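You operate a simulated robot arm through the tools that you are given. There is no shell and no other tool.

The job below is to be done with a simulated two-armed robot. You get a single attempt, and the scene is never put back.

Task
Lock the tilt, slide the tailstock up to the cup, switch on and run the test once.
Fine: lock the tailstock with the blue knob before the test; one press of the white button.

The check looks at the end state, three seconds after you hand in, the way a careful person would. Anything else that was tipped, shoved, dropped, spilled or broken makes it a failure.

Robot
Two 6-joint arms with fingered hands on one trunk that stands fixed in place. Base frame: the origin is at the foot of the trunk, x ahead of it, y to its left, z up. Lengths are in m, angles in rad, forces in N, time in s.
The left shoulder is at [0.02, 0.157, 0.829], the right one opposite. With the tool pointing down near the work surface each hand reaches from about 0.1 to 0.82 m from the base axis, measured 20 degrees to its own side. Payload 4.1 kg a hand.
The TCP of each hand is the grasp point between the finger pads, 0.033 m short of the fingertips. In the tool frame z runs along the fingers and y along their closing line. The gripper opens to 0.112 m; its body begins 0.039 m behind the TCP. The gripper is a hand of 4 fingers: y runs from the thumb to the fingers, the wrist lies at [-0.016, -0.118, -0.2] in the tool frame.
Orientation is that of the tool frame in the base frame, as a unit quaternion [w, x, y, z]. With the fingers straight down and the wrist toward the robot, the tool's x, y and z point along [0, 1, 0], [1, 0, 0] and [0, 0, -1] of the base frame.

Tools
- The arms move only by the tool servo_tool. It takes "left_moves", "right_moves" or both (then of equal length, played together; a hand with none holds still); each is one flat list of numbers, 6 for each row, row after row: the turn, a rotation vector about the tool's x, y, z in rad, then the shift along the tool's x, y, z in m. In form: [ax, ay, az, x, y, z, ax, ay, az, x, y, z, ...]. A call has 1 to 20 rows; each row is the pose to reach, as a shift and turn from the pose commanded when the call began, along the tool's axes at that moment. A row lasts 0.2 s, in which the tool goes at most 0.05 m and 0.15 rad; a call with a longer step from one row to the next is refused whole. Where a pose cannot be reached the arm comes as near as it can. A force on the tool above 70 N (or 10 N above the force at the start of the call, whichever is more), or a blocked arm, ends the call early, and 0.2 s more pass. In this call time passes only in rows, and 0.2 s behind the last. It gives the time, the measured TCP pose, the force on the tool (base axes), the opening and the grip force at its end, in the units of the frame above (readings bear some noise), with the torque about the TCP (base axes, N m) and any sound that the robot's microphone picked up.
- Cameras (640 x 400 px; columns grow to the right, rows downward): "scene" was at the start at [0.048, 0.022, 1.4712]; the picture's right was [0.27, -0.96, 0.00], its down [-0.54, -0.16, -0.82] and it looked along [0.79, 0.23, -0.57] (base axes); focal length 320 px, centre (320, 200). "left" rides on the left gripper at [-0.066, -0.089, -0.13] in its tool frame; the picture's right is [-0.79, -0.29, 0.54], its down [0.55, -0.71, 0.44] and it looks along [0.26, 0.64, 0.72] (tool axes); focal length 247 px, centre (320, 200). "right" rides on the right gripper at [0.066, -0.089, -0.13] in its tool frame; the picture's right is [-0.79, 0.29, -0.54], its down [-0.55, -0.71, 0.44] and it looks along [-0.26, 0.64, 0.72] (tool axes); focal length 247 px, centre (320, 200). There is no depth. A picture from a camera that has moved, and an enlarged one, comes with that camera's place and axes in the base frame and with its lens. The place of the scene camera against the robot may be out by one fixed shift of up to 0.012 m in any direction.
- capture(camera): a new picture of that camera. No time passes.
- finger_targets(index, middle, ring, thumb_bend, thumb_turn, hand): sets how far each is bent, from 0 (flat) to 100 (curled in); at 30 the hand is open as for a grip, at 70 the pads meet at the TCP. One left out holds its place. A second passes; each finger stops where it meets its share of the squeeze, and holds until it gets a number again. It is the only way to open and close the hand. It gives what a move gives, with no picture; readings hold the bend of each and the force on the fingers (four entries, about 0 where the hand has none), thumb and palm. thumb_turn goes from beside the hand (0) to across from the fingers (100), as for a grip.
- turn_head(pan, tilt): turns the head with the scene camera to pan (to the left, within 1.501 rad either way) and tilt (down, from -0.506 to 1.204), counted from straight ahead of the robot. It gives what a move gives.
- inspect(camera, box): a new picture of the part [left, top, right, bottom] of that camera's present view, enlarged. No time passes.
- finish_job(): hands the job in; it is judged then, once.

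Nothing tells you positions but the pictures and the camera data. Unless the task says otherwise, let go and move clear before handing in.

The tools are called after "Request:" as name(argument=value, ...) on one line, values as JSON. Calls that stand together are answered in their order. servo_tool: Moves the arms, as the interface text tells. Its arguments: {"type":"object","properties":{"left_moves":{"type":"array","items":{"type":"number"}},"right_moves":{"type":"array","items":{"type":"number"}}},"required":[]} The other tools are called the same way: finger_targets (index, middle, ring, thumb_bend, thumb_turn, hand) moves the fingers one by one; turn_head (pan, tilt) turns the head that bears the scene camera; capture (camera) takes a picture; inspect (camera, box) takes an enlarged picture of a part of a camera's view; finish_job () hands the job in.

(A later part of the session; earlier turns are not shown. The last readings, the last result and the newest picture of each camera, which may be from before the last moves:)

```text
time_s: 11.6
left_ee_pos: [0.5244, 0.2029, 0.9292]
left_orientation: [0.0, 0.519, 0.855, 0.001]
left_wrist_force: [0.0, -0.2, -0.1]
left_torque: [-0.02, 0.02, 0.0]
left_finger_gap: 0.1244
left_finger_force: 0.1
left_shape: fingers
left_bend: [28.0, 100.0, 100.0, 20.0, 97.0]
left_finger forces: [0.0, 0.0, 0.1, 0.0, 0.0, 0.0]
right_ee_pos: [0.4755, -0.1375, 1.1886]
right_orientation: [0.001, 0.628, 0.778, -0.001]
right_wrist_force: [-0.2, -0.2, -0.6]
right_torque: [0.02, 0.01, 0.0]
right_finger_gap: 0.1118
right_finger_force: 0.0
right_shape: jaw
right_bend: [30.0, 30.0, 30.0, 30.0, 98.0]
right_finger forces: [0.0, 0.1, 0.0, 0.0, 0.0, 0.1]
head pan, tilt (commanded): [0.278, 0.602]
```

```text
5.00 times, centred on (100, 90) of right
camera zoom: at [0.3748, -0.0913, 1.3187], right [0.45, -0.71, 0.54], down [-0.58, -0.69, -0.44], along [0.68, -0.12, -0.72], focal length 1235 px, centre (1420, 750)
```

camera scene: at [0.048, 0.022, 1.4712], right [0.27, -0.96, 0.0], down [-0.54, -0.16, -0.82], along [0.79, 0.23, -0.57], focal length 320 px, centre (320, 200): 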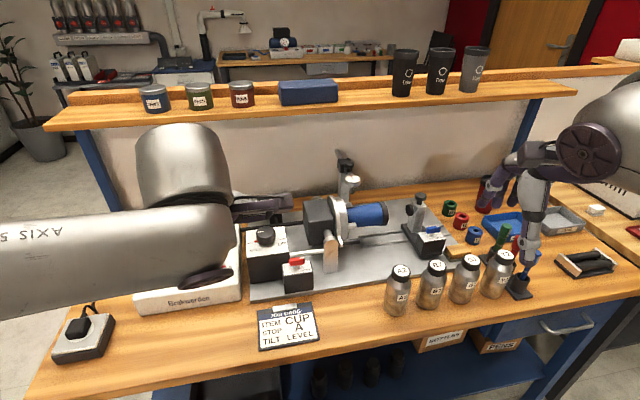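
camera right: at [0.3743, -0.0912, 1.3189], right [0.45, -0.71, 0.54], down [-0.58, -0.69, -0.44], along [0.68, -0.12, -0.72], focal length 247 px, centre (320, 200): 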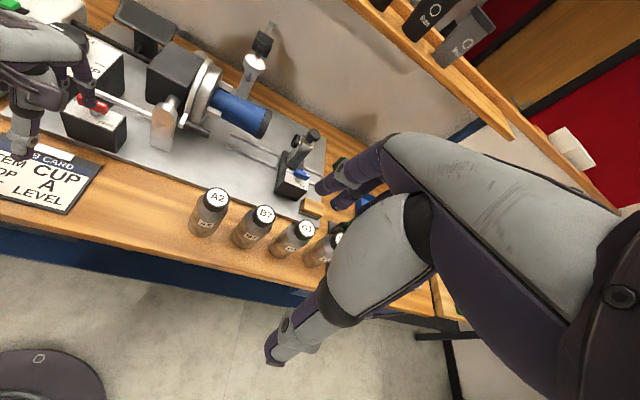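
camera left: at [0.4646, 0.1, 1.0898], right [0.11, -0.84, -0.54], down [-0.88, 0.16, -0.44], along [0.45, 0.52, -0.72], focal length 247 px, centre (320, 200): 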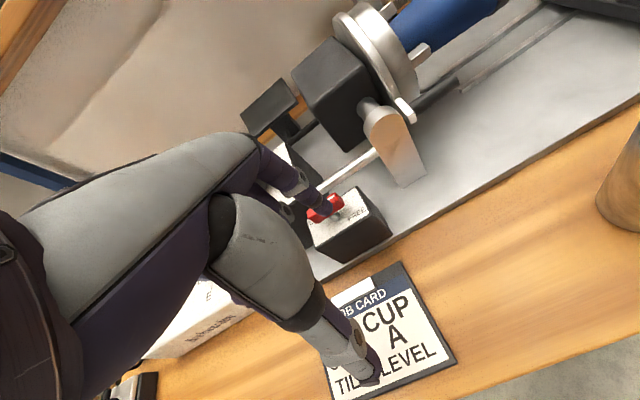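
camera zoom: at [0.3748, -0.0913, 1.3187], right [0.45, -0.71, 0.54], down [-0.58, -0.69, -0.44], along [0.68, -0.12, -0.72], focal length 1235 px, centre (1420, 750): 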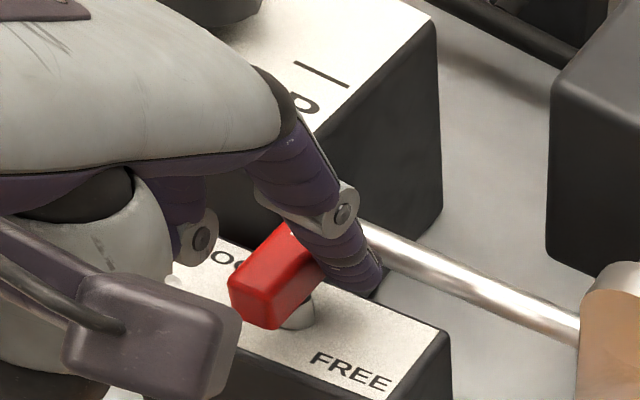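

The lever has swung to point straight back, beside the LOCK label, and the finger force fell to zero as if it clicked into place. I'll lift the finger straight up and check.

Request:
servo_tool(left_moves=[0, 0, 0, -0.003, 0, -0.02, 0, 0, 0, -0.003, 0, -0.06, 0, 0, 0, -0.003, -0.03, -0.1, 0, 0, 0, 0.03, -0.06, -0.13, 0, 0, 0, 0.06, -0.09, -0.15])

Request:
inspect(camera="right", box=[0, 0, 200, 160])

Request:
capture(camera="left")

Request:
capture(camera="scene")

```text
refused: row 4 steps farther than a row can; nothing moved
```

```text
2.50 times, centred on (100, 80) of right
camera zoom: at [0.3748, -0.0913, 1.3187], right [0.45, -0.71, 0.54], down [-0.58, -0.69, -0.44], along [0.68, -0.12, -0.72], focal length 617 px, centre (870, 500)
```

zoom: 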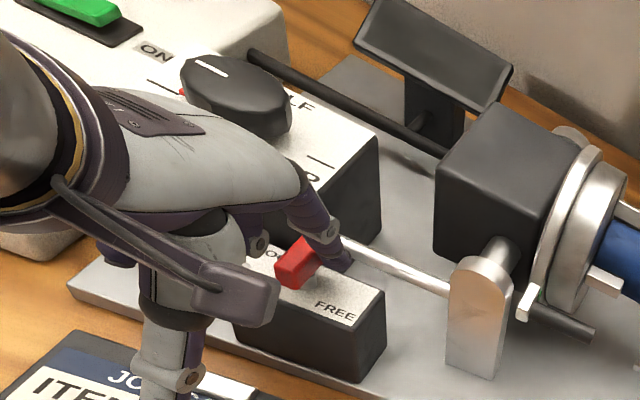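

```text
taken
camera left: at [0.4745, 0.1031, 1.0569], right [0.11, -0.83, -0.54], down [-0.88, 0.16, -0.44], along [0.45, 0.53, -0.72], focal length 247 px, centre (320, 200)
```

left: 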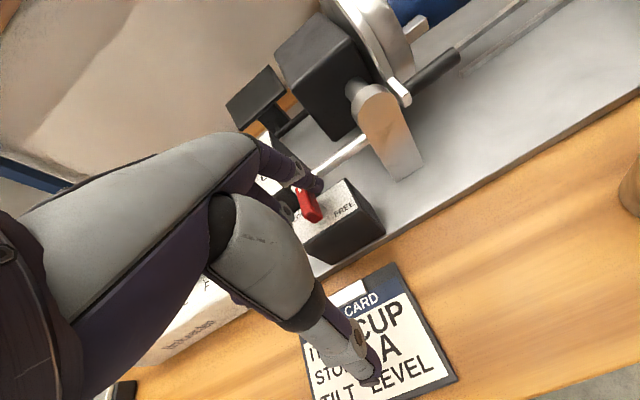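

```text
taken
camera scene: at [0.048, 0.022, 1.4712], right [0.27, -0.96, 0.0], down [-0.54, -0.16, -0.82], along [0.79, 0.23, -0.57], focal length 320 px, centre (320, 200)
```

scene: 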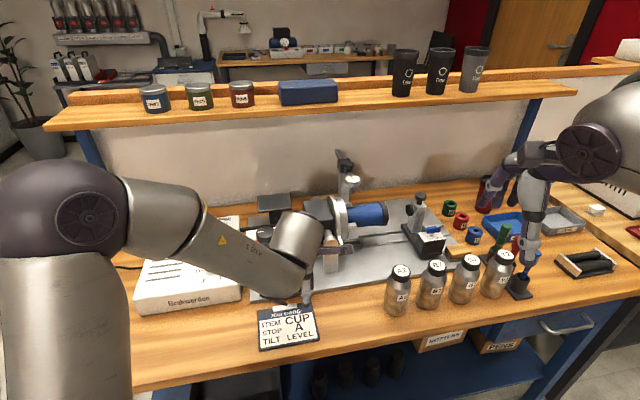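

One step was too long, so the move was refused whole. I'll repeat it with smaller rows.

Request:
servo_tool(left_moves=[0, 0, 0, -0.003, 0, -0.02, 0, 0, 0, -0.003, 0, -0.06, 0, 0, 0, -0.003, -0.02, -0.09, 0, 0, 0, 0.02, -0.04, -0.12, 0, 0, 0, 0.045, -0.06, -0.15, 0, 0, 0, 0.07, -0.08, -0.18])

Request:
inspect(camera="right", box=[0, 0, 200, 160])

Request:
capture(camera="left")

Request:
capture(camera="scene")

```text
time_s: 13.0
left_ee_pos: [0.4187, 0.2298, 1.1104]
left_orientation: [0.0, 0.519, 0.855, 0.0]
left_wrist_force: [0.1, 0.2, -0.1]
left_torque: [0.02, 0.05, 0.01]
left_finger_gap: 0.1247
left_finger_force: 0.0
left_shape: fingers
left_bend: [28.0, 100.0, 100.0, 20.0, 97.0]
left_finger forces: [0.0, 0.1, 0.1, 0.0, 0.0, 0.0]
right_ee_pos: [0.4757, -0.1371, 1.1887]
right_orientation: [0.001, 0.629, 0.778, 0.0]
right_wrist_force: [0.1, 0.0, -1.1]
right_torque: [0.03, 0.03, 0.05]
right_finger_gap: 0.1117
right_finger_force: 0.0
right_shape: jaw
right_bend: [30.0, 30.0, 30.0, 30.0, 98.0]
right_finger forces: [0.1, 0.0, 0.0, 0.1, 0.1, 0.1]
head pan, tilt (commanded): [0.278, 0.602]
```

```text
2.50 times, centred on (100, 80) of right
camera zoom: at [0.3752, -0.0915, 1.3186], right [0.45, -0.71, 0.54], down [-0.58, -0.69, -0.44], along [0.68, -0.12, -0.72], focal length 617 px, centre (870, 500)
```

zoom: 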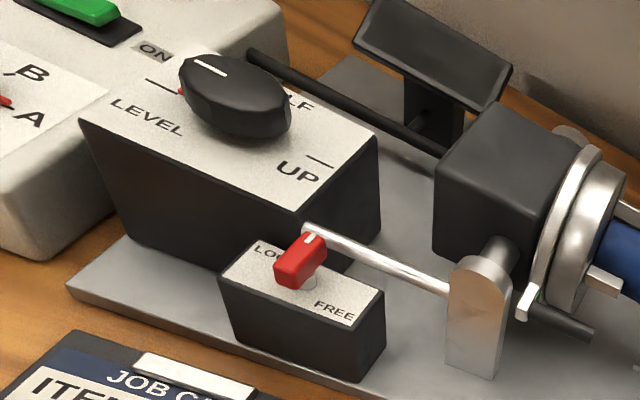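

```text
taken
camera left: at [0.3706, 0.1295, 1.2386], right [0.11, -0.84, -0.54], down [-0.89, 0.16, -0.44], along [0.45, 0.53, -0.72], focal length 247 px, centre (320, 200)
```

left: 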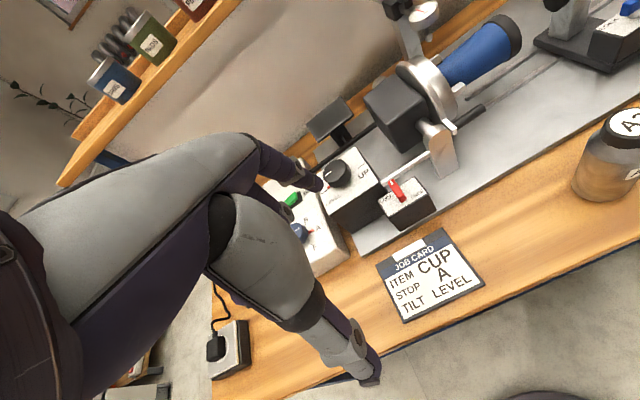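

```text
taken
camera scene: at [0.0485, 0.0218, 1.4712], right [0.27, -0.96, 0.0], down [-0.54, -0.15, -0.82], along [0.79, 0.23, -0.57], focal length 320 px, centre (320, 200)
```

scene: 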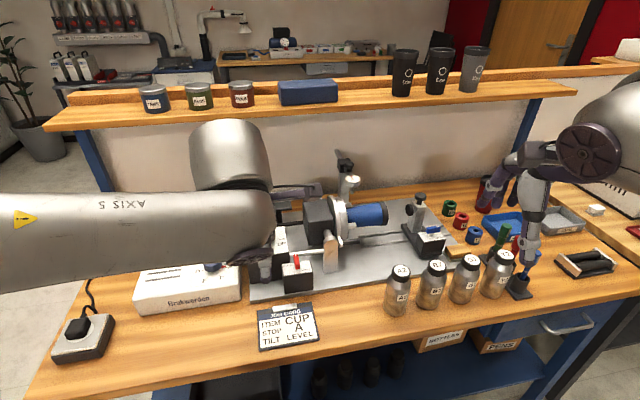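

Request:
inspect(camera="left", box=[360, 130, 460, 230])

Request:
inspect(camera="right", box=[70, 60, 140, 130])

Request:
inspect(camera="scene", box=[270, 240, 330, 300])

Request:
inspect(camera="scene", box=[380, 180, 540, 290])

```text
4.00 times, centred on (410, 180) of left
camera zoom: at [0.3706, 0.1295, 1.2386], right [0.11, -0.84, -0.54], down [-0.89, 0.16, -0.44], along [0.45, 0.53, -0.72], focal length 988 px, centre (-40, 280)
```

zoom: 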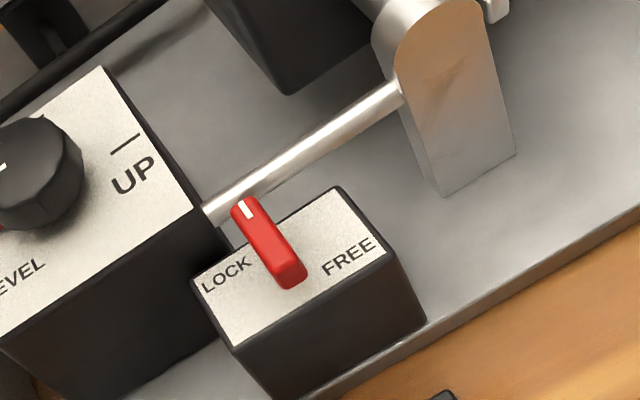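

```text
5.71 times, centred on (105, 95) of right
camera zoom: at [0.3752, -0.0915, 1.3186], right [0.45, -0.71, 0.54], down [-0.58, -0.69, -0.44], along [0.68, -0.12, -0.72], focal length 1411 px, centre (1549, 800)
```

zoom: 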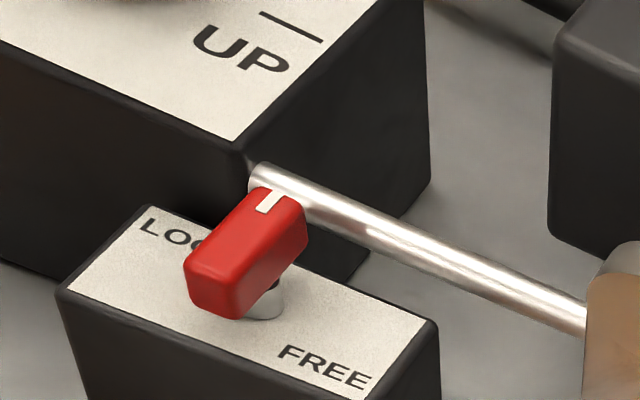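

```text
6.67 times, centred on (300, 270) of scene
camera zoom: at [0.0485, 0.0218, 1.4712], right [0.27, -0.96, 0.0], down [-0.54, -0.15, -0.82], along [0.79, 0.23, -0.57], focal length 2133 px, centre (453, -267)
```

zoom: 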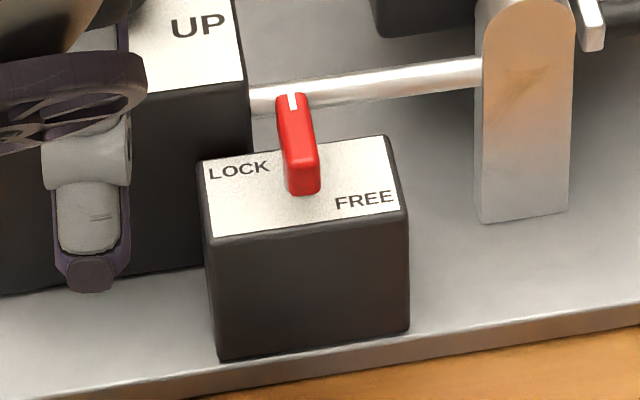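

```text
3.64 times, centred on (460, 235) of scene
camera zoom: at [0.0485, 0.0218, 1.4712], right [0.27, -0.96, 0.0], down [-0.54, -0.15, -0.82], along [0.79, 0.23, -0.57], focal length 1163 px, centre (-189, 73)
```

zoom: 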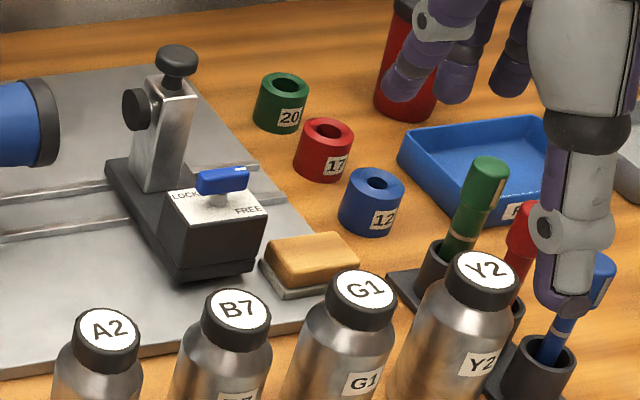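

The red lever now clearly points to LOCK. Next is the tailstock with the right hand. Bottle tops are near z 0.93, about 15 cm in front of it, so I'll come in high and look from the right wrist camera first.

Request:
servo_tool(right_moves=[0, 0, -0.0534, -0.0223, 0.0247, 0.0237, 0, 0, -0.1068, -0.0446, 0.0494, 0.0475, 0, 0, -0.1602, -0.0668, 0.0741, 0.0712, 0, 0, -0.2136, -0.0891, 0.0988, 0.095, 0, 0, -0.267, -0.1114, 0.1235, 0.1187])

Request:
capture(camera="right")

Request:
capture(camera="scene")

```text
time_s: 14.2
left_ee_pos: [0.4192, 0.2303, 1.1101]
left_orientation: [0.001, 0.52, 0.854, 0.0]
left_wrist_force: [-0.4, 0.2, 0.3]
left_torque: [-0.03, -0.03, -0.04]
left_finger_gap: 0.1248
left_finger_force: 0.0
left_shape: fingers
left_bend: [28.0, 100.0, 100.0, 20.0, 97.0]
left_finger forces: [0.1, 0.0, 0.0, 0.1, 0.0, 0.0]
right_ee_pos: [0.6213, -0.2183, 1.0701]
right_orientation: [0.001, 0.519, 0.855, 0.001]
right_wrist_force: [-1.0, 0.5, -0.5]
right_torque: [-0.01, -0.04, 0.03]
right_finger_gap: 0.1119
right_finger_force: 0.1
right_shape: jaw
right_bend: [30.0, 30.0, 30.0, 30.0, 98.0]
right_finger forces: [0.1, 0.0, 0.0, 0.0, 0.0, 0.0]
head pan, tilt (commanded): [0.278, 0.602]
```

```text
taken
camera right: at [0.5124, -0.2011, 1.2004], right [0.62, -0.57, 0.54], down [-0.37, -0.82, -0.44], along [0.69, 0.07, -0.72], focal length 247 px, centre (320, 200)
```

right: 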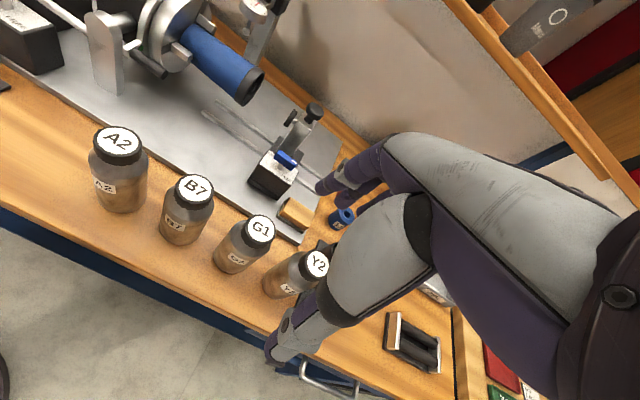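

```text
taken
camera scene: at [0.0474, 0.0222, 1.4713], right [0.27, -0.96, 0.0], down [-0.54, -0.16, -0.82], along [0.79, 0.23, -0.57], focal length 320 px, centre (320, 200)
```

scene: 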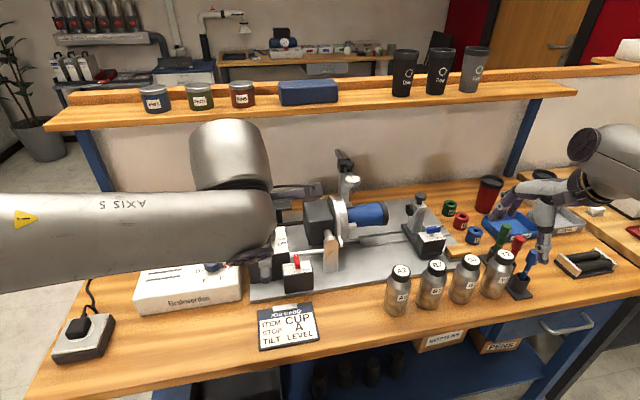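

Request:
inspect(camera="right", box=[180, 60, 360, 260])

Request:
inspect(camera="scene", box=[395, 185, 485, 275])

Request:
inspect(camera="scene", box=[470, 150, 600, 290])

```text
2.00 times, centred on (270, 160) of right
camera zoom: at [0.5124, -0.2011, 1.2004], right [0.62, -0.57, 0.54], down [-0.37, -0.82, -0.44], along [0.69, 0.07, -0.72], focal length 494 px, centre (420, 280)
```

zoom: 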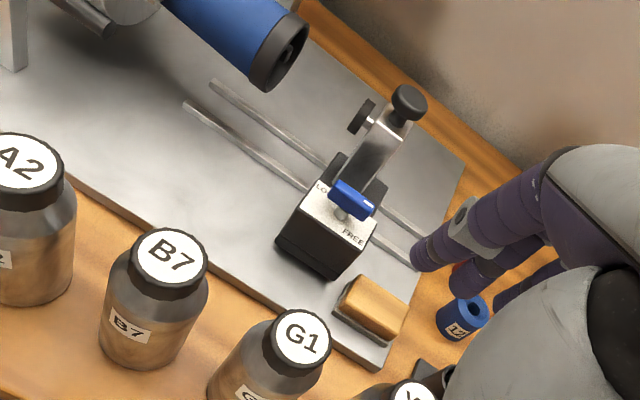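

```text
4.44 times, centred on (440, 230) of scene
camera zoom: at [0.0474, 0.0222, 1.4713], right [0.27, -0.96, 0.0], down [-0.54, -0.16, -0.82], along [0.79, 0.23, -0.57], focal length 1422 px, centre (-213, 67)
```

zoom: 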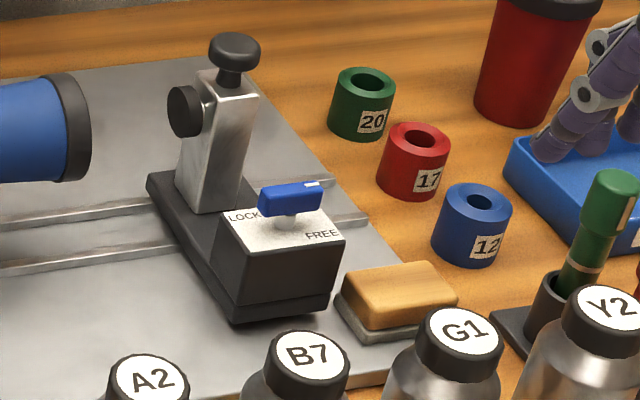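

```text
2.86 times, centred on (535, 220) of scene
camera zoom: at [0.0474, 0.0222, 1.4713], right [0.27, -0.96, 0.0], down [-0.54, -0.16, -0.82], along [0.79, 0.23, -0.57], focal length 914 px, centre (-294, 143)
```

zoom: 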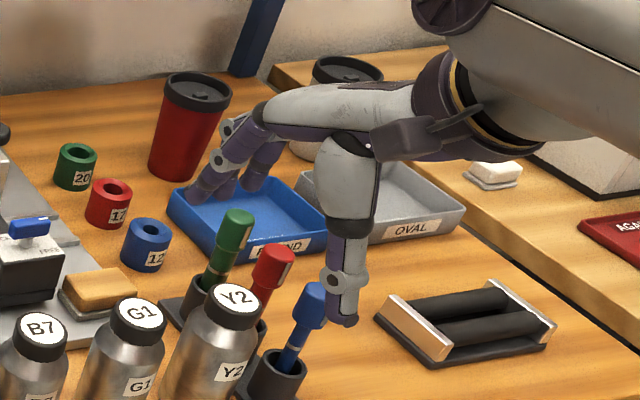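

I need a better baseline to place the tailstock, so I'll shift the right hand left about 14 cm at the same height and take a second view.

Request:
servo_tool(right_moves=[0, 0, 0, 0.035, 0, -0.01, 0, 0, 0, 0.07, 0, -0.02, 0, 0, 0, 0.105, 0, -0.03, 0, 0, 0, 0.14, 0, -0.04])

Request:
capture(camera="right")

Request:
inspect(camera="right", box=[280, 60, 460, 260])

```text
time_s: 15.2
left_ee_pos: [0.42, 0.2285, 1.1087]
left_orientation: [0.0, 0.52, 0.854, 0.001]
left_wrist_force: [0.5, -0.3, 0.1]
left_torque: [0.0, 0.0, -0.02]
left_finger_gap: 0.1247
left_finger_force: 0.0
left_shape: fingers
left_bend: [28.0, 100.0, 100.0, 20.0, 97.0]
left_finger forces: [0.0, 0.1, 0.1, 0.0, 0.0, 0.1]
right_ee_pos: [0.5556, -0.0949, 1.1102]
right_orientation: [-0.001, 0.52, 0.854, 0.0]
right_wrist_force: [0.0, -0.4, -0.1]
right_torque: [0.01, -0.01, -0.03]
right_finger_gap: 0.1116
right_finger_force: 0.0
right_shape: jaw
right_bend: [30.0, 30.0, 30.0, 30.0, 98.0]
right_finger forces: [0.0, 0.0, 0.1, 0.0, 0.0, 0.0]
head pan, tilt (commanded): [0.278, 0.602]
```

```text
taken
camera right: at [0.4462, -0.077, 1.2397], right [0.62, -0.57, 0.54], down [-0.38, -0.82, -0.44], along [0.69, 0.07, -0.72], focal length 247 px, centre (320, 200)
```

right: 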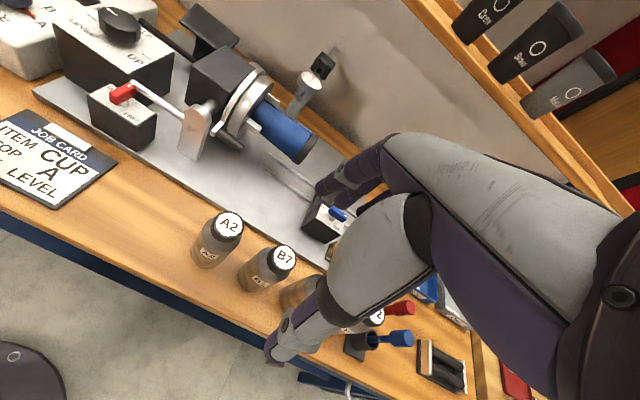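

```text
2.00 times, centred on (370, 160) of right
camera zoom: at [0.4462, -0.077, 1.2397], right [0.62, -0.57, 0.54], down [-0.38, -0.82, -0.44], along [0.69, 0.07, -0.72], focal length 494 px, centre (220, 280)
```

zoom: 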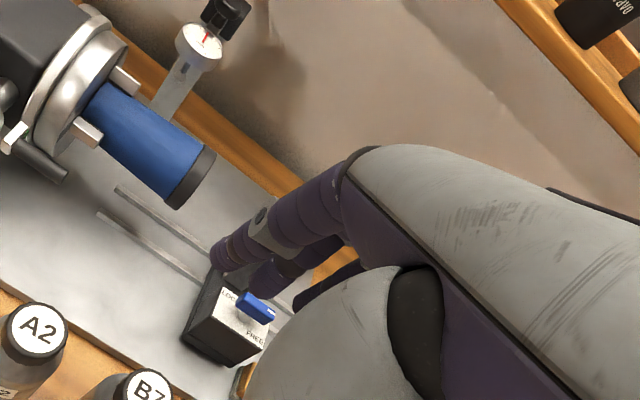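

From two right-camera views, the blue lever post base is at about (0.788, -0.090, 0.884). The cup end is near (0.797, 0.045, 0.926), and the tailstock pad is about 75 mm away from it. The sponge lies in front and to the right of the tailstock, so pushing on the rear part of the box's right face is clear of it. I'll shape the right hand into a pointing finger and see where the thumb goes.

Request:
finger_targets(hand="right", index=28, middle=100, ring=100, thumb_bend=100, thumb_turn=100)

Request:
capture(camera="right")

Request:
inspect(camera="scene", box=[360, 100, 560, 260])

Request:
finger_targets(hand="right", thumb_bend=0, thumb_turn=0)

Request:
capture(camera="right")

Request:
inspect(camera="scene", box=[360, 100, 560, 260])

```text
time_s: 16.2
left_ee_pos: [0.4204, 0.2296, 1.1102]
left_orientation: [0.0, 0.519, 0.855, 0.001]
left_wrist_force: [-0.1, -0.4, 0.4]
left_torque: [0.0, -0.01, 0.02]
left_finger_gap: 0.1246
left_finger_force: 0.1
left_shape: fingers
left_bend: [28.0, 100.0, 100.0, 20.0, 97.0]
left_finger forces: [0.1, 0.0, 0.0, 0.1, 0.1, 0.0]
right_ee_pos: [0.5554, -0.0944, 1.1107]
right_orientation: [0.0, 0.52, 0.854, 0.0]
right_wrist_force: [-0.2, -0.4, -0.5]
right_torque: [0.01, -0.03, 0.02]
right_finger_gap: 0.0311
right_finger_force: 0.1
right_shape: fingers
right_bend: [28.0, 99.0, 100.0, 98.0, 100.0]
right_finger forces: [0.1, 0.0, 0.0, 0.0, 0.0, 0.0]
head pan, tilt (commanded): [0.278, 0.602]
```

```text
taken
camera right: at [0.4461, -0.0769, 1.2396], right [0.62, -0.57, 0.54], down [-0.38, -0.82, -0.44], along [0.69, 0.07, -0.72], focal length 247 px, centre (320, 200)
```

right: 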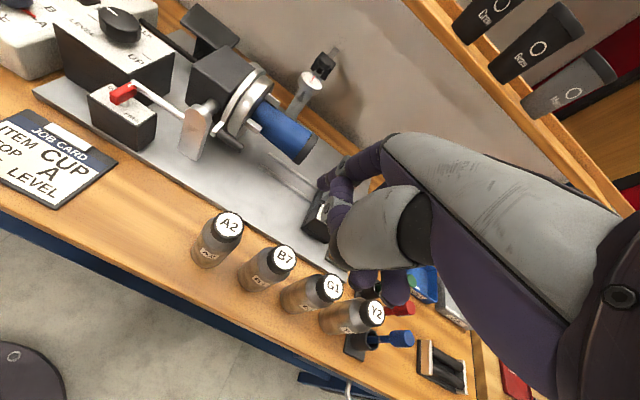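

```text
2.50 times, centred on (460, 180) of scene
camera zoom: at [0.048, 0.022, 1.4712], right [0.27, -0.96, 0.0], down [-0.54, -0.16, -0.82], along [0.79, 0.23, -0.57], focal length 800 px, centre (-30, 250)
```

zoom: 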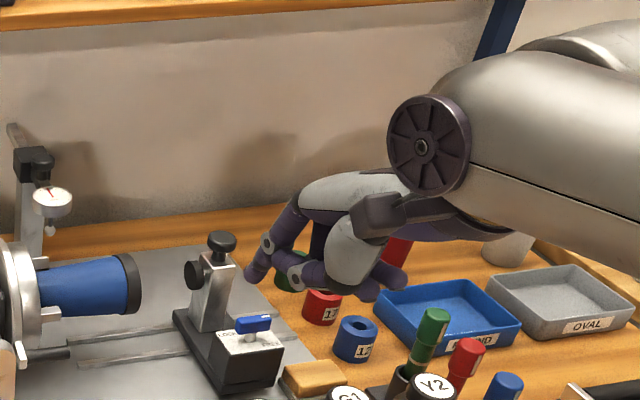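

```text
time_s: 17.2
left_ee_pos: [0.4204, 0.2302, 1.1085]
left_orientation: [0.001, 0.519, 0.855, 0.001]
left_wrist_force: [-0.6, 1.2, -0.6]
left_torque: [0.0, 0.02, 0.0]
left_finger_gap: 0.1248
left_finger_force: 0.1
left_shape: fingers
left_bend: [28.0, 100.0, 100.0, 20.0, 97.0]
left_finger forces: [0.1, 0.0, 0.0, 0.0, 0.0, 0.0]
right_ee_pos: [0.5562, -0.0936, 1.1091]
right_orientation: [0.0, 0.52, 0.854, 0.0]
right_wrist_force: [-0.1, -0.2, -0.7]
right_torque: [-0.03, 0.04, 0.01]
right_finger_gap: 0.1724
right_finger_force: 0.1
right_shape: fingers
right_bend: [28.0, 100.0, 100.0, 0.0, 0.0]
right_finger forces: [0.0, 0.0, 0.0, 0.0, 0.1, 0.0]
head pan, tilt (commanded): [0.278, 0.602]
```

```text
taken
camera right: at [0.4461, -0.0769, 1.2396], right [0.62, -0.57, 0.54], down [-0.38, -0.82, -0.44], along [0.69, 0.07, -0.72], focal length 247 px, centre (320, 200)
```

right: 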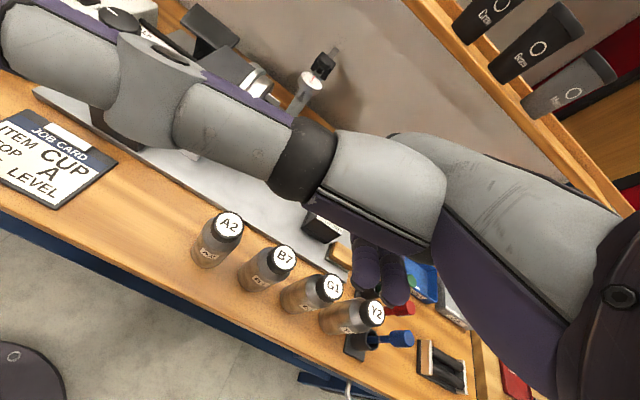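

```text
2.50 times, centred on (460, 180) of scene
camera zoom: at [0.048, 0.022, 1.4712], right [0.27, -0.96, 0.0], down [-0.54, -0.16, -0.82], along [0.79, 0.23, -0.57], focal length 800 px, centre (-30, 250)
```

zoom: 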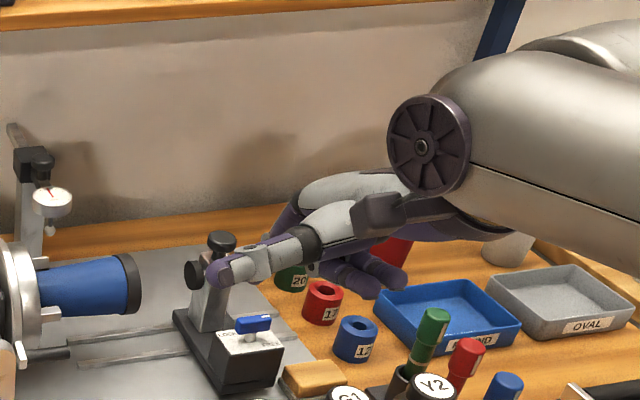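

The thumb curled across the palm (turn 100, bend 100) keeps the hand compact and well above the bottles. Turning the hand about 37° clockwise also keeps the thumb base behind the bottle row. I'll set that and move to hover right of the tailstock box.

Request:
finger_targets(hand="right", index=28, middle=100, ring=100, thumb_bend=100, thumb_turn=100)

Request:
servo_tool(right_moves=[0, 0, 0.129, -0.0224, 0.0307, 0.0158, 0, 0, 0.258, -0.0448, 0.0614, 0.0316, 0, 0, 0.388, -0.0671, 0.0921, 0.0474, 0, 0, 0.517, -0.0895, 0.1228, 0.0632, 0, 0, 0.646, -0.1119, 0.1535, 0.079])

Request:
capture(camera="right")

Request:
capture(camera="scene")

Request:
inspect(camera="scene", box=[390, 150, 550, 290])

```text
time_s: 18.2
left_ee_pos: [0.4199, 0.2294, 1.1089]
left_orientation: [0.001, 0.52, 0.854, 0.001]
left_wrist_force: [0.4, 0.2, -0.5]
left_torque: [-0.02, 0.02, -0.02]
left_finger_gap: 0.1249
left_finger_force: 0.1
left_shape: fingers
left_bend: [28.0, 100.0, 100.0, 20.0, 97.0]
left_finger forces: [0.1, 0.0, 0.0, 0.0, 0.0, 0.0]
right_ee_pos: [0.5549, -0.0946, 1.1103]
right_orientation: [0.0, 0.519, 0.855, -0.001]
right_wrist_force: [-0.1, 0.0, -0.3]
right_torque: [-0.01, -0.01, 0.02]
right_finger_gap: 0.0312
right_finger_force: 0.1
right_shape: fingers
right_bend: [28.0, 100.0, 100.0, 98.0, 100.0]
right_finger forces: [0.1, 0.0, 0.0, 0.0, 0.0, 0.0]
head pan, tilt (commanded): [0.278, 0.602]
```

```text
time_s: 19.4
left_ee_pos: [0.4191, 0.2294, 1.1102]
left_orientation: [0.0, 0.519, 0.855, 0.001]
left_wrist_force: [-0.5, -0.5, 0.4]
left_torque: [0.02, -0.02, 0.02]
left_finger_gap: 0.1246
left_finger_force: 0.2
left_shape: fingers
left_bend: [28.0, 100.0, 100.0, 20.0, 97.0]
left_finger forces: [0.1, 0.0, 0.0, 0.0, 0.0, 0.0]
right_ee_pos: [0.7423, -0.1256, 1.03]
right_orientation: [0.001, 0.765, 0.644, 0.0]
right_wrist_force: [0.1, -1.2, 1.2]
right_torque: [0.04, -0.02, 0.02]
right_finger_gap: 0.0312
right_finger_force: 0.1
right_shape: fingers
right_bend: [28.0, 100.0, 100.0, 98.0, 100.0]
right_finger forces: [0.1, 0.0, 0.1, 0.0, 0.0, 0.0]
head pan, tilt (commanded): [0.278, 0.602]
```

```text
taken
camera right: at [0.6644, -0.0455, 1.1603], right [0.15, -0.83, 0.54], down [-0.79, -0.43, -0.44], along [0.59, -0.36, -0.72], focal length 247 px, centre (320, 200)
```

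right: 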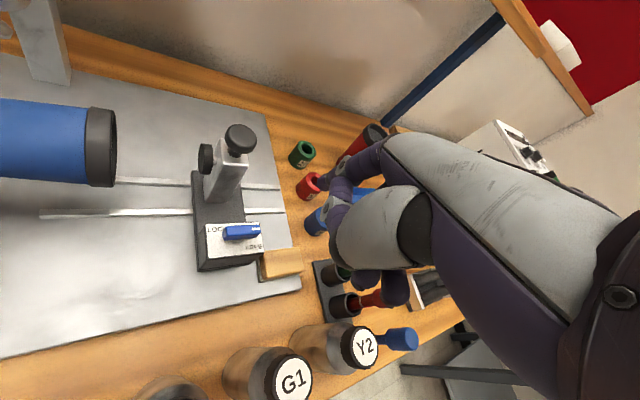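

```text
taken
camera scene: at [0.0472, 0.0217, 1.4713], right [0.27, -0.96, 0.0], down [-0.54, -0.15, -0.82], along [0.79, 0.23, -0.57], focal length 320 px, centre (320, 200)
```

scene: 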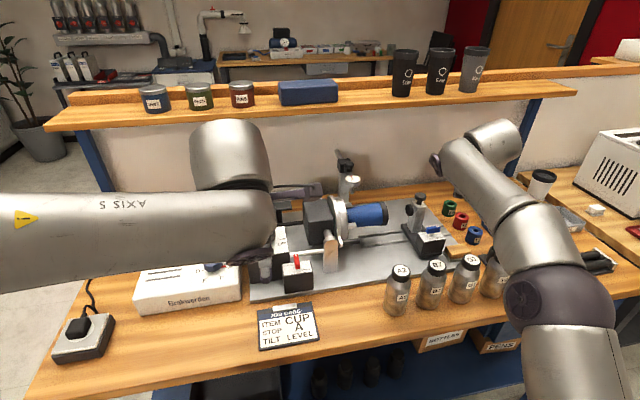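

```text
2.86 times, centred on (470, 220) of scene
camera zoom: at [0.0472, 0.0217, 1.4713], right [0.27, -0.96, 0.0], down [-0.54, -0.15, -0.82], along [0.79, 0.23, -0.57], focal length 914 px, centre (-109, 143)
```

zoom: 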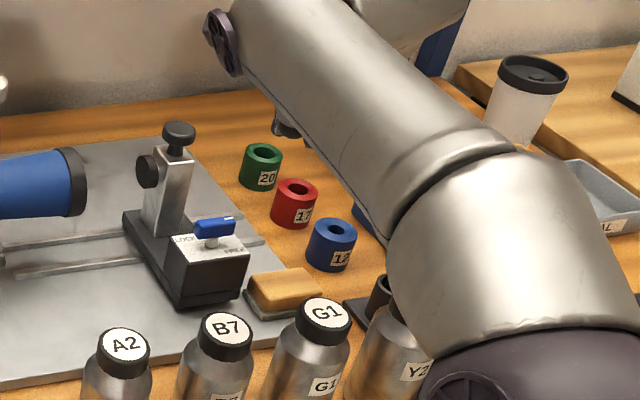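

Request:
inspect(camera="right", box=[70, 90, 360, 290])

Request:
inspect(camera="left", box=[340, 0, 640, 200])

```text
2.00 times, centred on (215, 190) of right
camera zoom: at [0.6644, -0.0455, 1.1603], right [0.15, -0.83, 0.54], down [-0.79, -0.43, -0.44], along [0.59, -0.36, -0.72], focal length 494 px, centre (530, 220)
```

zoom: 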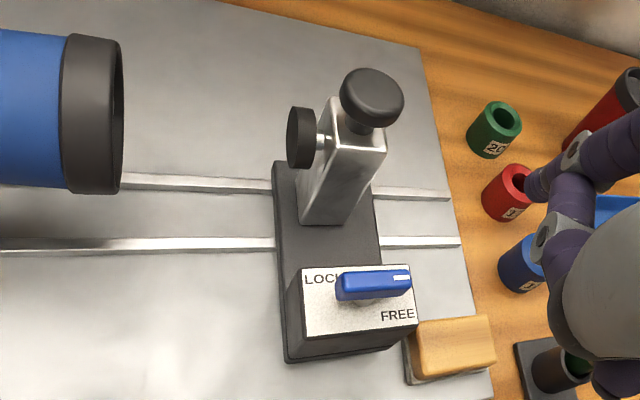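

```text
2.00 times, centred on (490, 100) of left
camera zoom: at [0.3699, 0.1294, 1.2388], right [0.11, -0.84, -0.54], down [-0.88, 0.16, -0.44], along [0.45, 0.53, -0.72], focal length 494 px, centre (-20, 400)
```

zoom: 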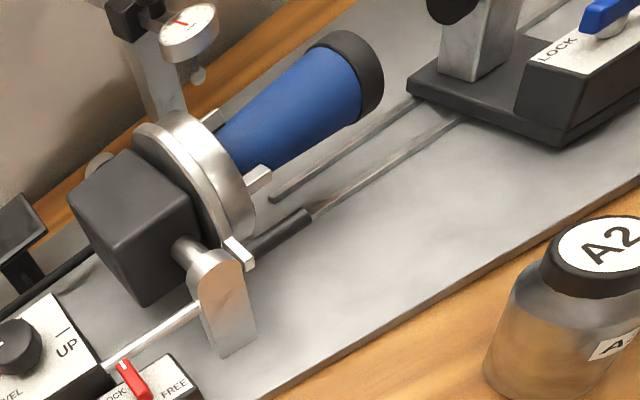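

This view is nearly top-down. The index tip is at about (0.818, -0.129), about 15 mm right of the box's right face and behind the sponge. The pens and bottles are well clear. I'll lower it to the side of the box.

Request:
servo_tool(right_moves=[0, 0, 0, 0, 0, 0.03, 0, 0, 0, 0, 0, 0.06, 0, 0, 0, 0, 0, 0.085, 0, 0, 0, 0, 0, 0.1])

Request:
capture(camera="right")

Request:
inspect(camera="right", box=[160, 90, 400, 290])

Request:
inspect(camera="scene", box=[390, 180, 510, 300])

Request:
inspect(camera="left", box=[500, 0, 640, 120])

```text
time_s: 20.4
left_ee_pos: [0.4201, 0.2292, 1.1102]
left_orientation: [0.0, 0.519, 0.855, 0.002]
left_wrist_force: [0.6, 0.8, -0.1]
left_torque: [0.01, -0.05, -0.03]
left_finger_gap: 0.1246
left_finger_force: 0.1
left_shape: fingers
left_bend: [28.0, 100.0, 100.0, 20.0, 97.0]
left_finger forces: [0.0, 0.1, 0.0, 0.1, 0.1, 0.0]
right_ee_pos: [0.743, -0.1241, 0.9304]
right_orientation: [0.0, 0.764, 0.645, 0.0]
right_wrist_force: [-0.1, 0.2, 0.2]
right_torque: [-0.03, -0.01, 0.0]
right_finger_gap: 0.0314
right_finger_force: 0.1
right_shape: fingers
right_bend: [28.0, 100.0, 100.0, 98.0, 100.0]
right_finger forces: [0.1, 0.0, 0.1, 0.1, 0.0, 0.0]
head pan, tilt (commanded): [0.278, 0.602]
```

```text
taken
camera right: at [0.6652, -0.0443, 1.0594], right [0.15, -0.83, 0.54], down [-0.79, -0.43, -0.44], along [0.59, -0.36, -0.72], focal length 247 px, centre (320, 200)
```

right: 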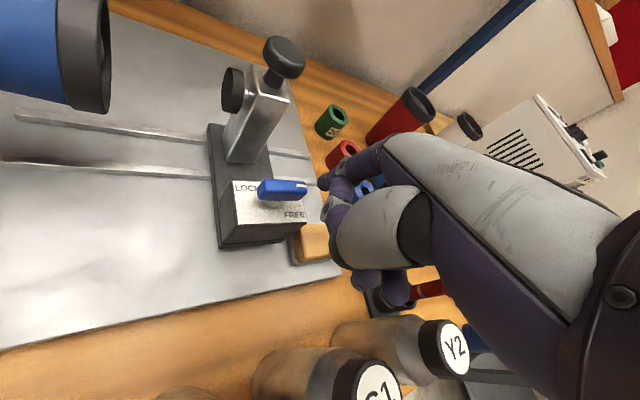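

```text
2.00 times, centred on (280, 190) of right
camera zoom: at [0.6652, -0.0443, 1.0594], right [0.15, -0.83, 0.54], down [-0.79, -0.43, -0.44], along [0.59, -0.36, -0.72], focal length 494 px, centre (400, 220)
```

zoom: 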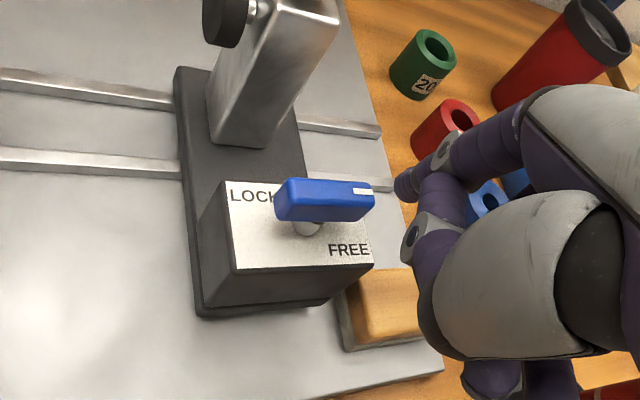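

```text
3.33 times, centred on (450, 240) of scene
camera zoom: at [0.0479, 0.022, 1.4712], right [0.27, -0.96, 0.0], down [-0.54, -0.16, -0.82], along [0.79, 0.23, -0.57], focal length 1066 px, centre (-113, 67)
```

zoom: 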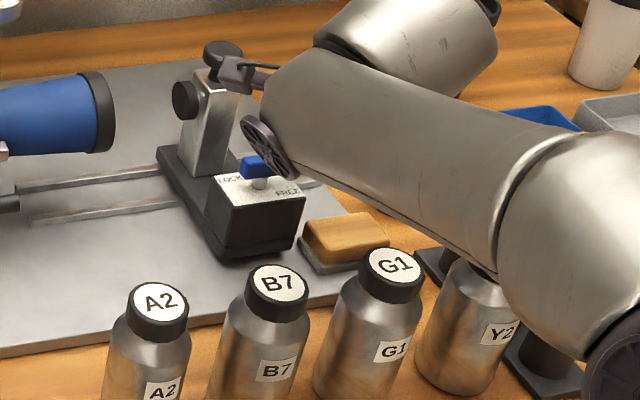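

```text
3.33 times, centred on (570, 60) of left
camera zoom: at [0.3705, 0.1297, 1.2385], right [0.11, -0.84, -0.54], down [-0.88, 0.16, -0.44], along [0.45, 0.53, -0.72], focal length 823 px, centre (-513, 667)
```

zoom: 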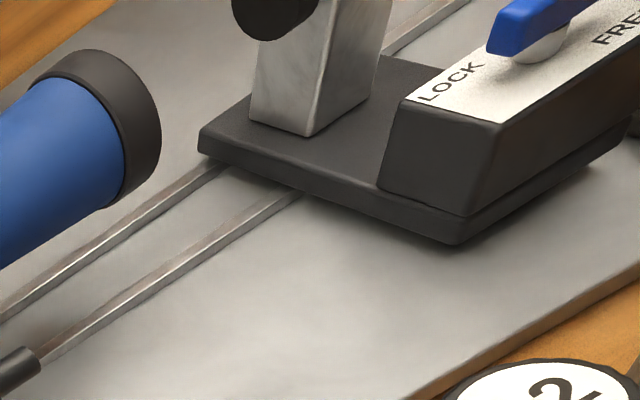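

The fingertip is about 1 cm to the right of the box and behind the sponge. I'll lower it another 20 mm so it bears on the box side.

Request:
servo_tool(right_moves=[0, 0, 0, 0, 0, 0.01, 0, 0, 0, 0, 0, 0.02])

Request:
inspect(camera="right", box=[160, 90, 400, 290])

Request:
capture(camera="scene")

```text
time_s: 21.0
left_ee_pos: [0.4199, 0.2307, 1.1102]
left_orientation: [0.001, 0.52, 0.854, 0.0]
left_wrist_force: [0.0, -1.1, 0.2]
left_torque: [-0.02, -0.02, 0.04]
left_finger_gap: 0.1248
left_finger_force: 0.0
left_shape: fingers
left_bend: [28.0, 100.0, 100.0, 20.0, 97.0]
left_finger forces: [0.0, 0.0, 0.1, 0.1, 0.1, 0.0]
right_ee_pos: [0.742, -0.1236, 0.9096]
right_orientation: [-0.001, 0.763, 0.646, 0.0]
right_wrist_force: [-0.2, -0.2, 0.0]
right_torque: [0.02, -0.03, 0.05]
right_finger_gap: 0.0314
right_finger_force: 0.0
right_shape: fingers
right_bend: [28.0, 100.0, 100.0, 98.0, 100.0]
right_finger forces: [0.0, 0.0, 0.1, 0.0, 0.0, 0.1]
head pan, tilt (commanded): [0.278, 0.602]
```

```text
2.00 times, centred on (280, 190) of right
camera zoom: at [0.6651, -0.0442, 1.04], right [0.15, -0.83, 0.54], down [-0.79, -0.43, -0.44], along [0.59, -0.36, -0.72], focal length 494 px, centre (400, 220)
```

zoom: 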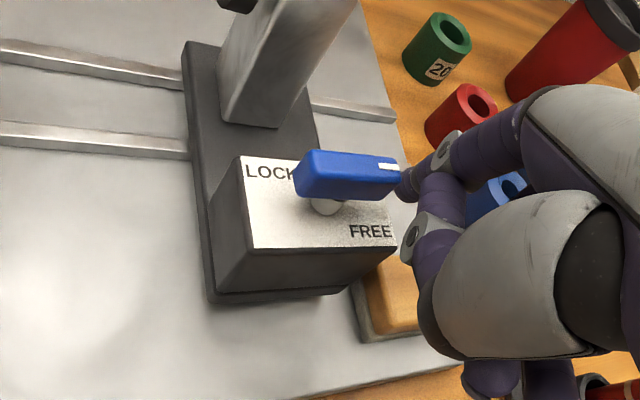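

```text
taken
camera scene: at [0.0479, 0.022, 1.4712], right [0.27, -0.96, 0.0], down [-0.54, -0.16, -0.82], along [0.79, 0.23, -0.57], focal length 320 px, centre (320, 200)
```

scene: 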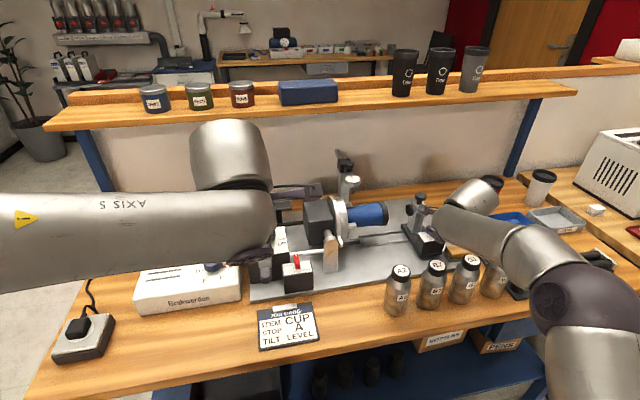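

The fingertip sits beside the box. I'll begin pushing it along the rails toward the cup, about 30 mm to start.

Request:
servo_tool(right_moves=[0, 0, 0, 0.006, -0.0045, 0, 0, 0, 0, 0.012, -0.009, 0, 0, 0, 0, 0.018, -0.0135, 0, 0, 0, 0, 0.024, -0.018, 0])

Request:
inspect(camera="right", box=[160, 90, 400, 290])

Request:
inspect(camera="scene", box=[330, 180, 490, 300])

Request:
inspect(camera="left", box=[440, 0, 640, 120])

```text
time_s: 22.0
left_ee_pos: [0.4208, 0.2298, 1.1104]
left_orientation: [0.001, 0.518, 0.855, 0.0]
left_wrist_force: [0.7, 0.3, 0.7]
left_torque: [0.02, 0.0, -0.02]
left_finger_gap: 0.1248
left_finger_force: 0.0
left_shape: fingers
left_bend: [28.0, 100.0, 100.0, 20.0, 97.0]
left_finger forces: [0.1, 0.0, 0.0, 0.0, 0.1, 0.1]
right_ee_pos: [0.7291, -0.0989, 0.9114]
right_orientation: [0.0, 0.764, 0.646, 0.0]
right_wrist_force: [0.7, -5.3, 3.1]
right_torque: [-0.03, -0.12, -0.36]
right_finger_gap: 0.0319
right_finger_force: 3.5
right_shape: fingers
right_bend: [27.0, 100.0, 100.0, 98.0, 100.0]
right_finger forces: [7.0, 0.1, 0.0, 0.1, 0.0, 0.0]
head pan, tilt (commanded): [0.278, 0.602]
```

```text
2.00 times, centred on (280, 190) of right
camera zoom: at [0.6514, -0.0183, 1.0413], right [0.15, -0.83, 0.54], down [-0.79, -0.43, -0.44], along [0.59, -0.36, -0.72], focal length 494 px, centre (400, 220)
```

zoom: 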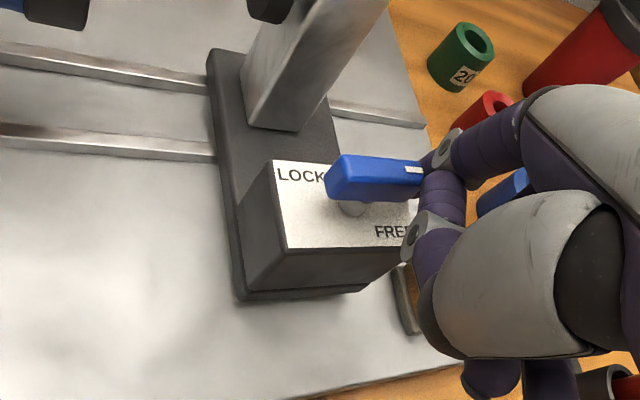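

```text
3.33 times, centred on (410, 240) of scene
camera zoom: at [0.048, 0.0217, 1.4712], right [0.27, -0.96, 0.0], down [-0.54, -0.15, -0.82], along [0.79, 0.23, -0.57], focal length 1066 px, centre (20, 67)
```

zoom: 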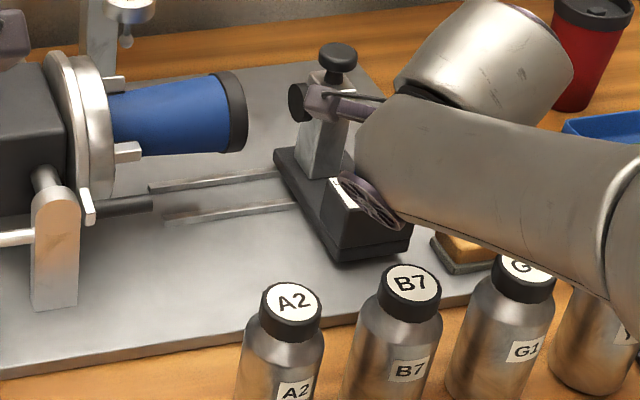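

```text
3.20 times, centred on (540, 60) of left
camera zoom: at [0.3706, 0.1294, 1.2386], right [0.11, -0.84, -0.54], down [-0.88, 0.16, -0.44], along [0.45, 0.53, -0.72], focal length 790 px, centre (-384, 648)
```

zoom: 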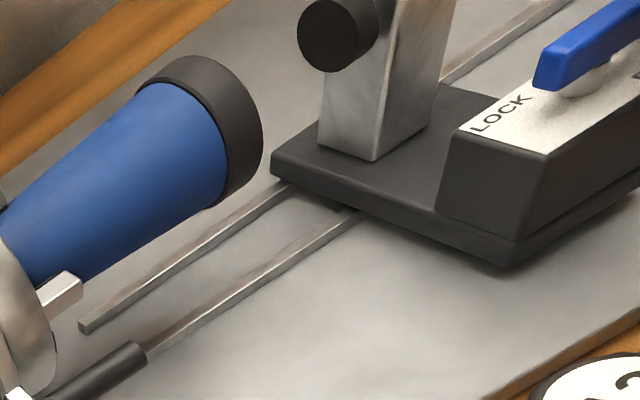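

The tailstock is sliding smoothly with about 5–7 N, and the sponge is undisturbed. I'll push about 30 mm more.

Request:
servo_tool(right_moves=[0, 0, 0, 0.006, -0.0045, 0, 0, 0, 0, 0.012, -0.009, 0, 0, 0, 0, 0.018, -0.0135, 0, 0, 0, 0, 0.024, -0.018, 0])

Request:
inspect(camera="right", box=[100, 50, 400, 290])

Request:
inspect(camera="scene", box=[330, 180, 490, 300])

Request:
inspect(camera="left", box=[440, 0, 640, 120])

```text
time_s: 23.0
left_ee_pos: [0.4198, 0.2299, 1.1097]
left_orientation: [0.001, 0.52, 0.854, 0.001]
left_wrist_force: [-1.1, -0.3, 0.2]
left_torque: [0.01, -0.01, -0.02]
left_finger_gap: 0.1249
left_finger_force: 0.0
left_shape: fingers
left_bend: [28.0, 100.0, 100.0, 20.0, 97.0]
left_finger forces: [0.0, 0.0, 0.0, 0.0, 0.0, 0.0]
right_ee_pos: [0.7155, -0.0725, 0.9103]
right_orientation: [0.001, 0.764, 0.645, 0.0]
right_wrist_force: [-1.4, -6.6, 5.8]
right_torque: [0.03, -0.34, -0.39]
right_finger_gap: 0.0319
right_finger_force: 4.8
right_shape: fingers
right_bend: [27.0, 100.0, 100.0, 98.0, 100.0]
right_finger forces: [9.1, 0.1, 0.0, 0.0, 0.0, 0.0]
head pan, tilt (commanded): [0.278, 0.602]
```

```text
1.67 times, centred on (250, 170) of right
camera zoom: at [0.6381, 0.0084, 1.0407], right [0.15, -0.83, 0.54], down [-0.79, -0.43, -0.44], along [0.59, -0.36, -0.72], focal length 412 px, centre (437, 250)
```

zoom: 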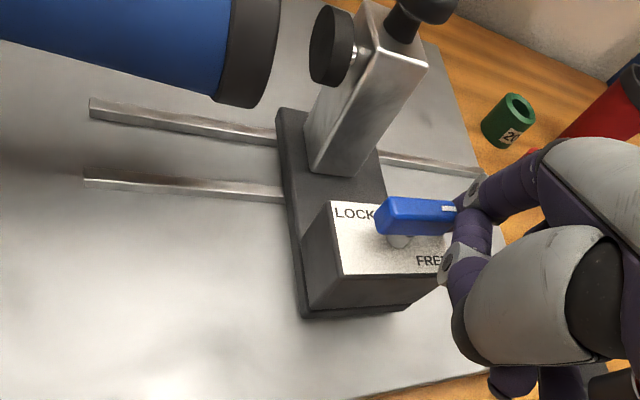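

```text
3.33 times, centred on (410, 240) of scene
camera zoom: at [0.0478, 0.0217, 1.4713], right [0.27, -0.96, 0.0], down [-0.54, -0.15, -0.82], along [0.79, 0.23, -0.57], focal length 1066 px, centre (20, 67)
```

zoom: 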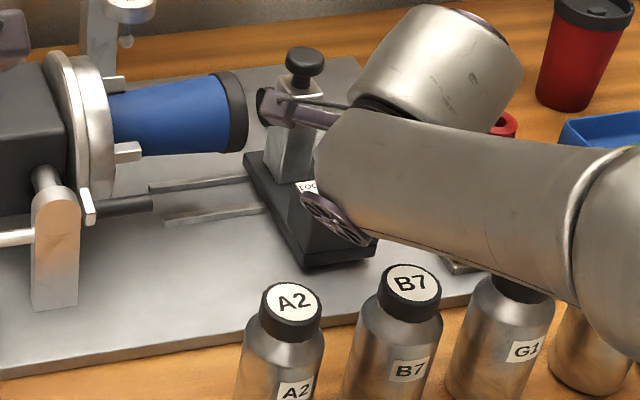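

```text
3.20 times, centred on (540, 60) of left
camera zoom: at [0.3704, 0.1295, 1.2386], right [0.11, -0.84, -0.54], down [-0.88, 0.16, -0.44], along [0.45, 0.53, -0.72], focal length 790 px, centre (-384, 648)
```

zoom: 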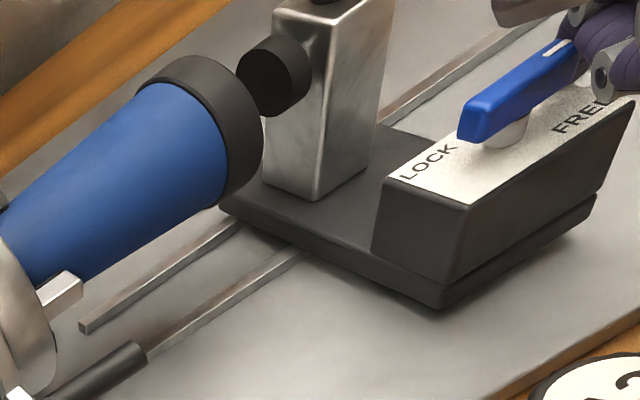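

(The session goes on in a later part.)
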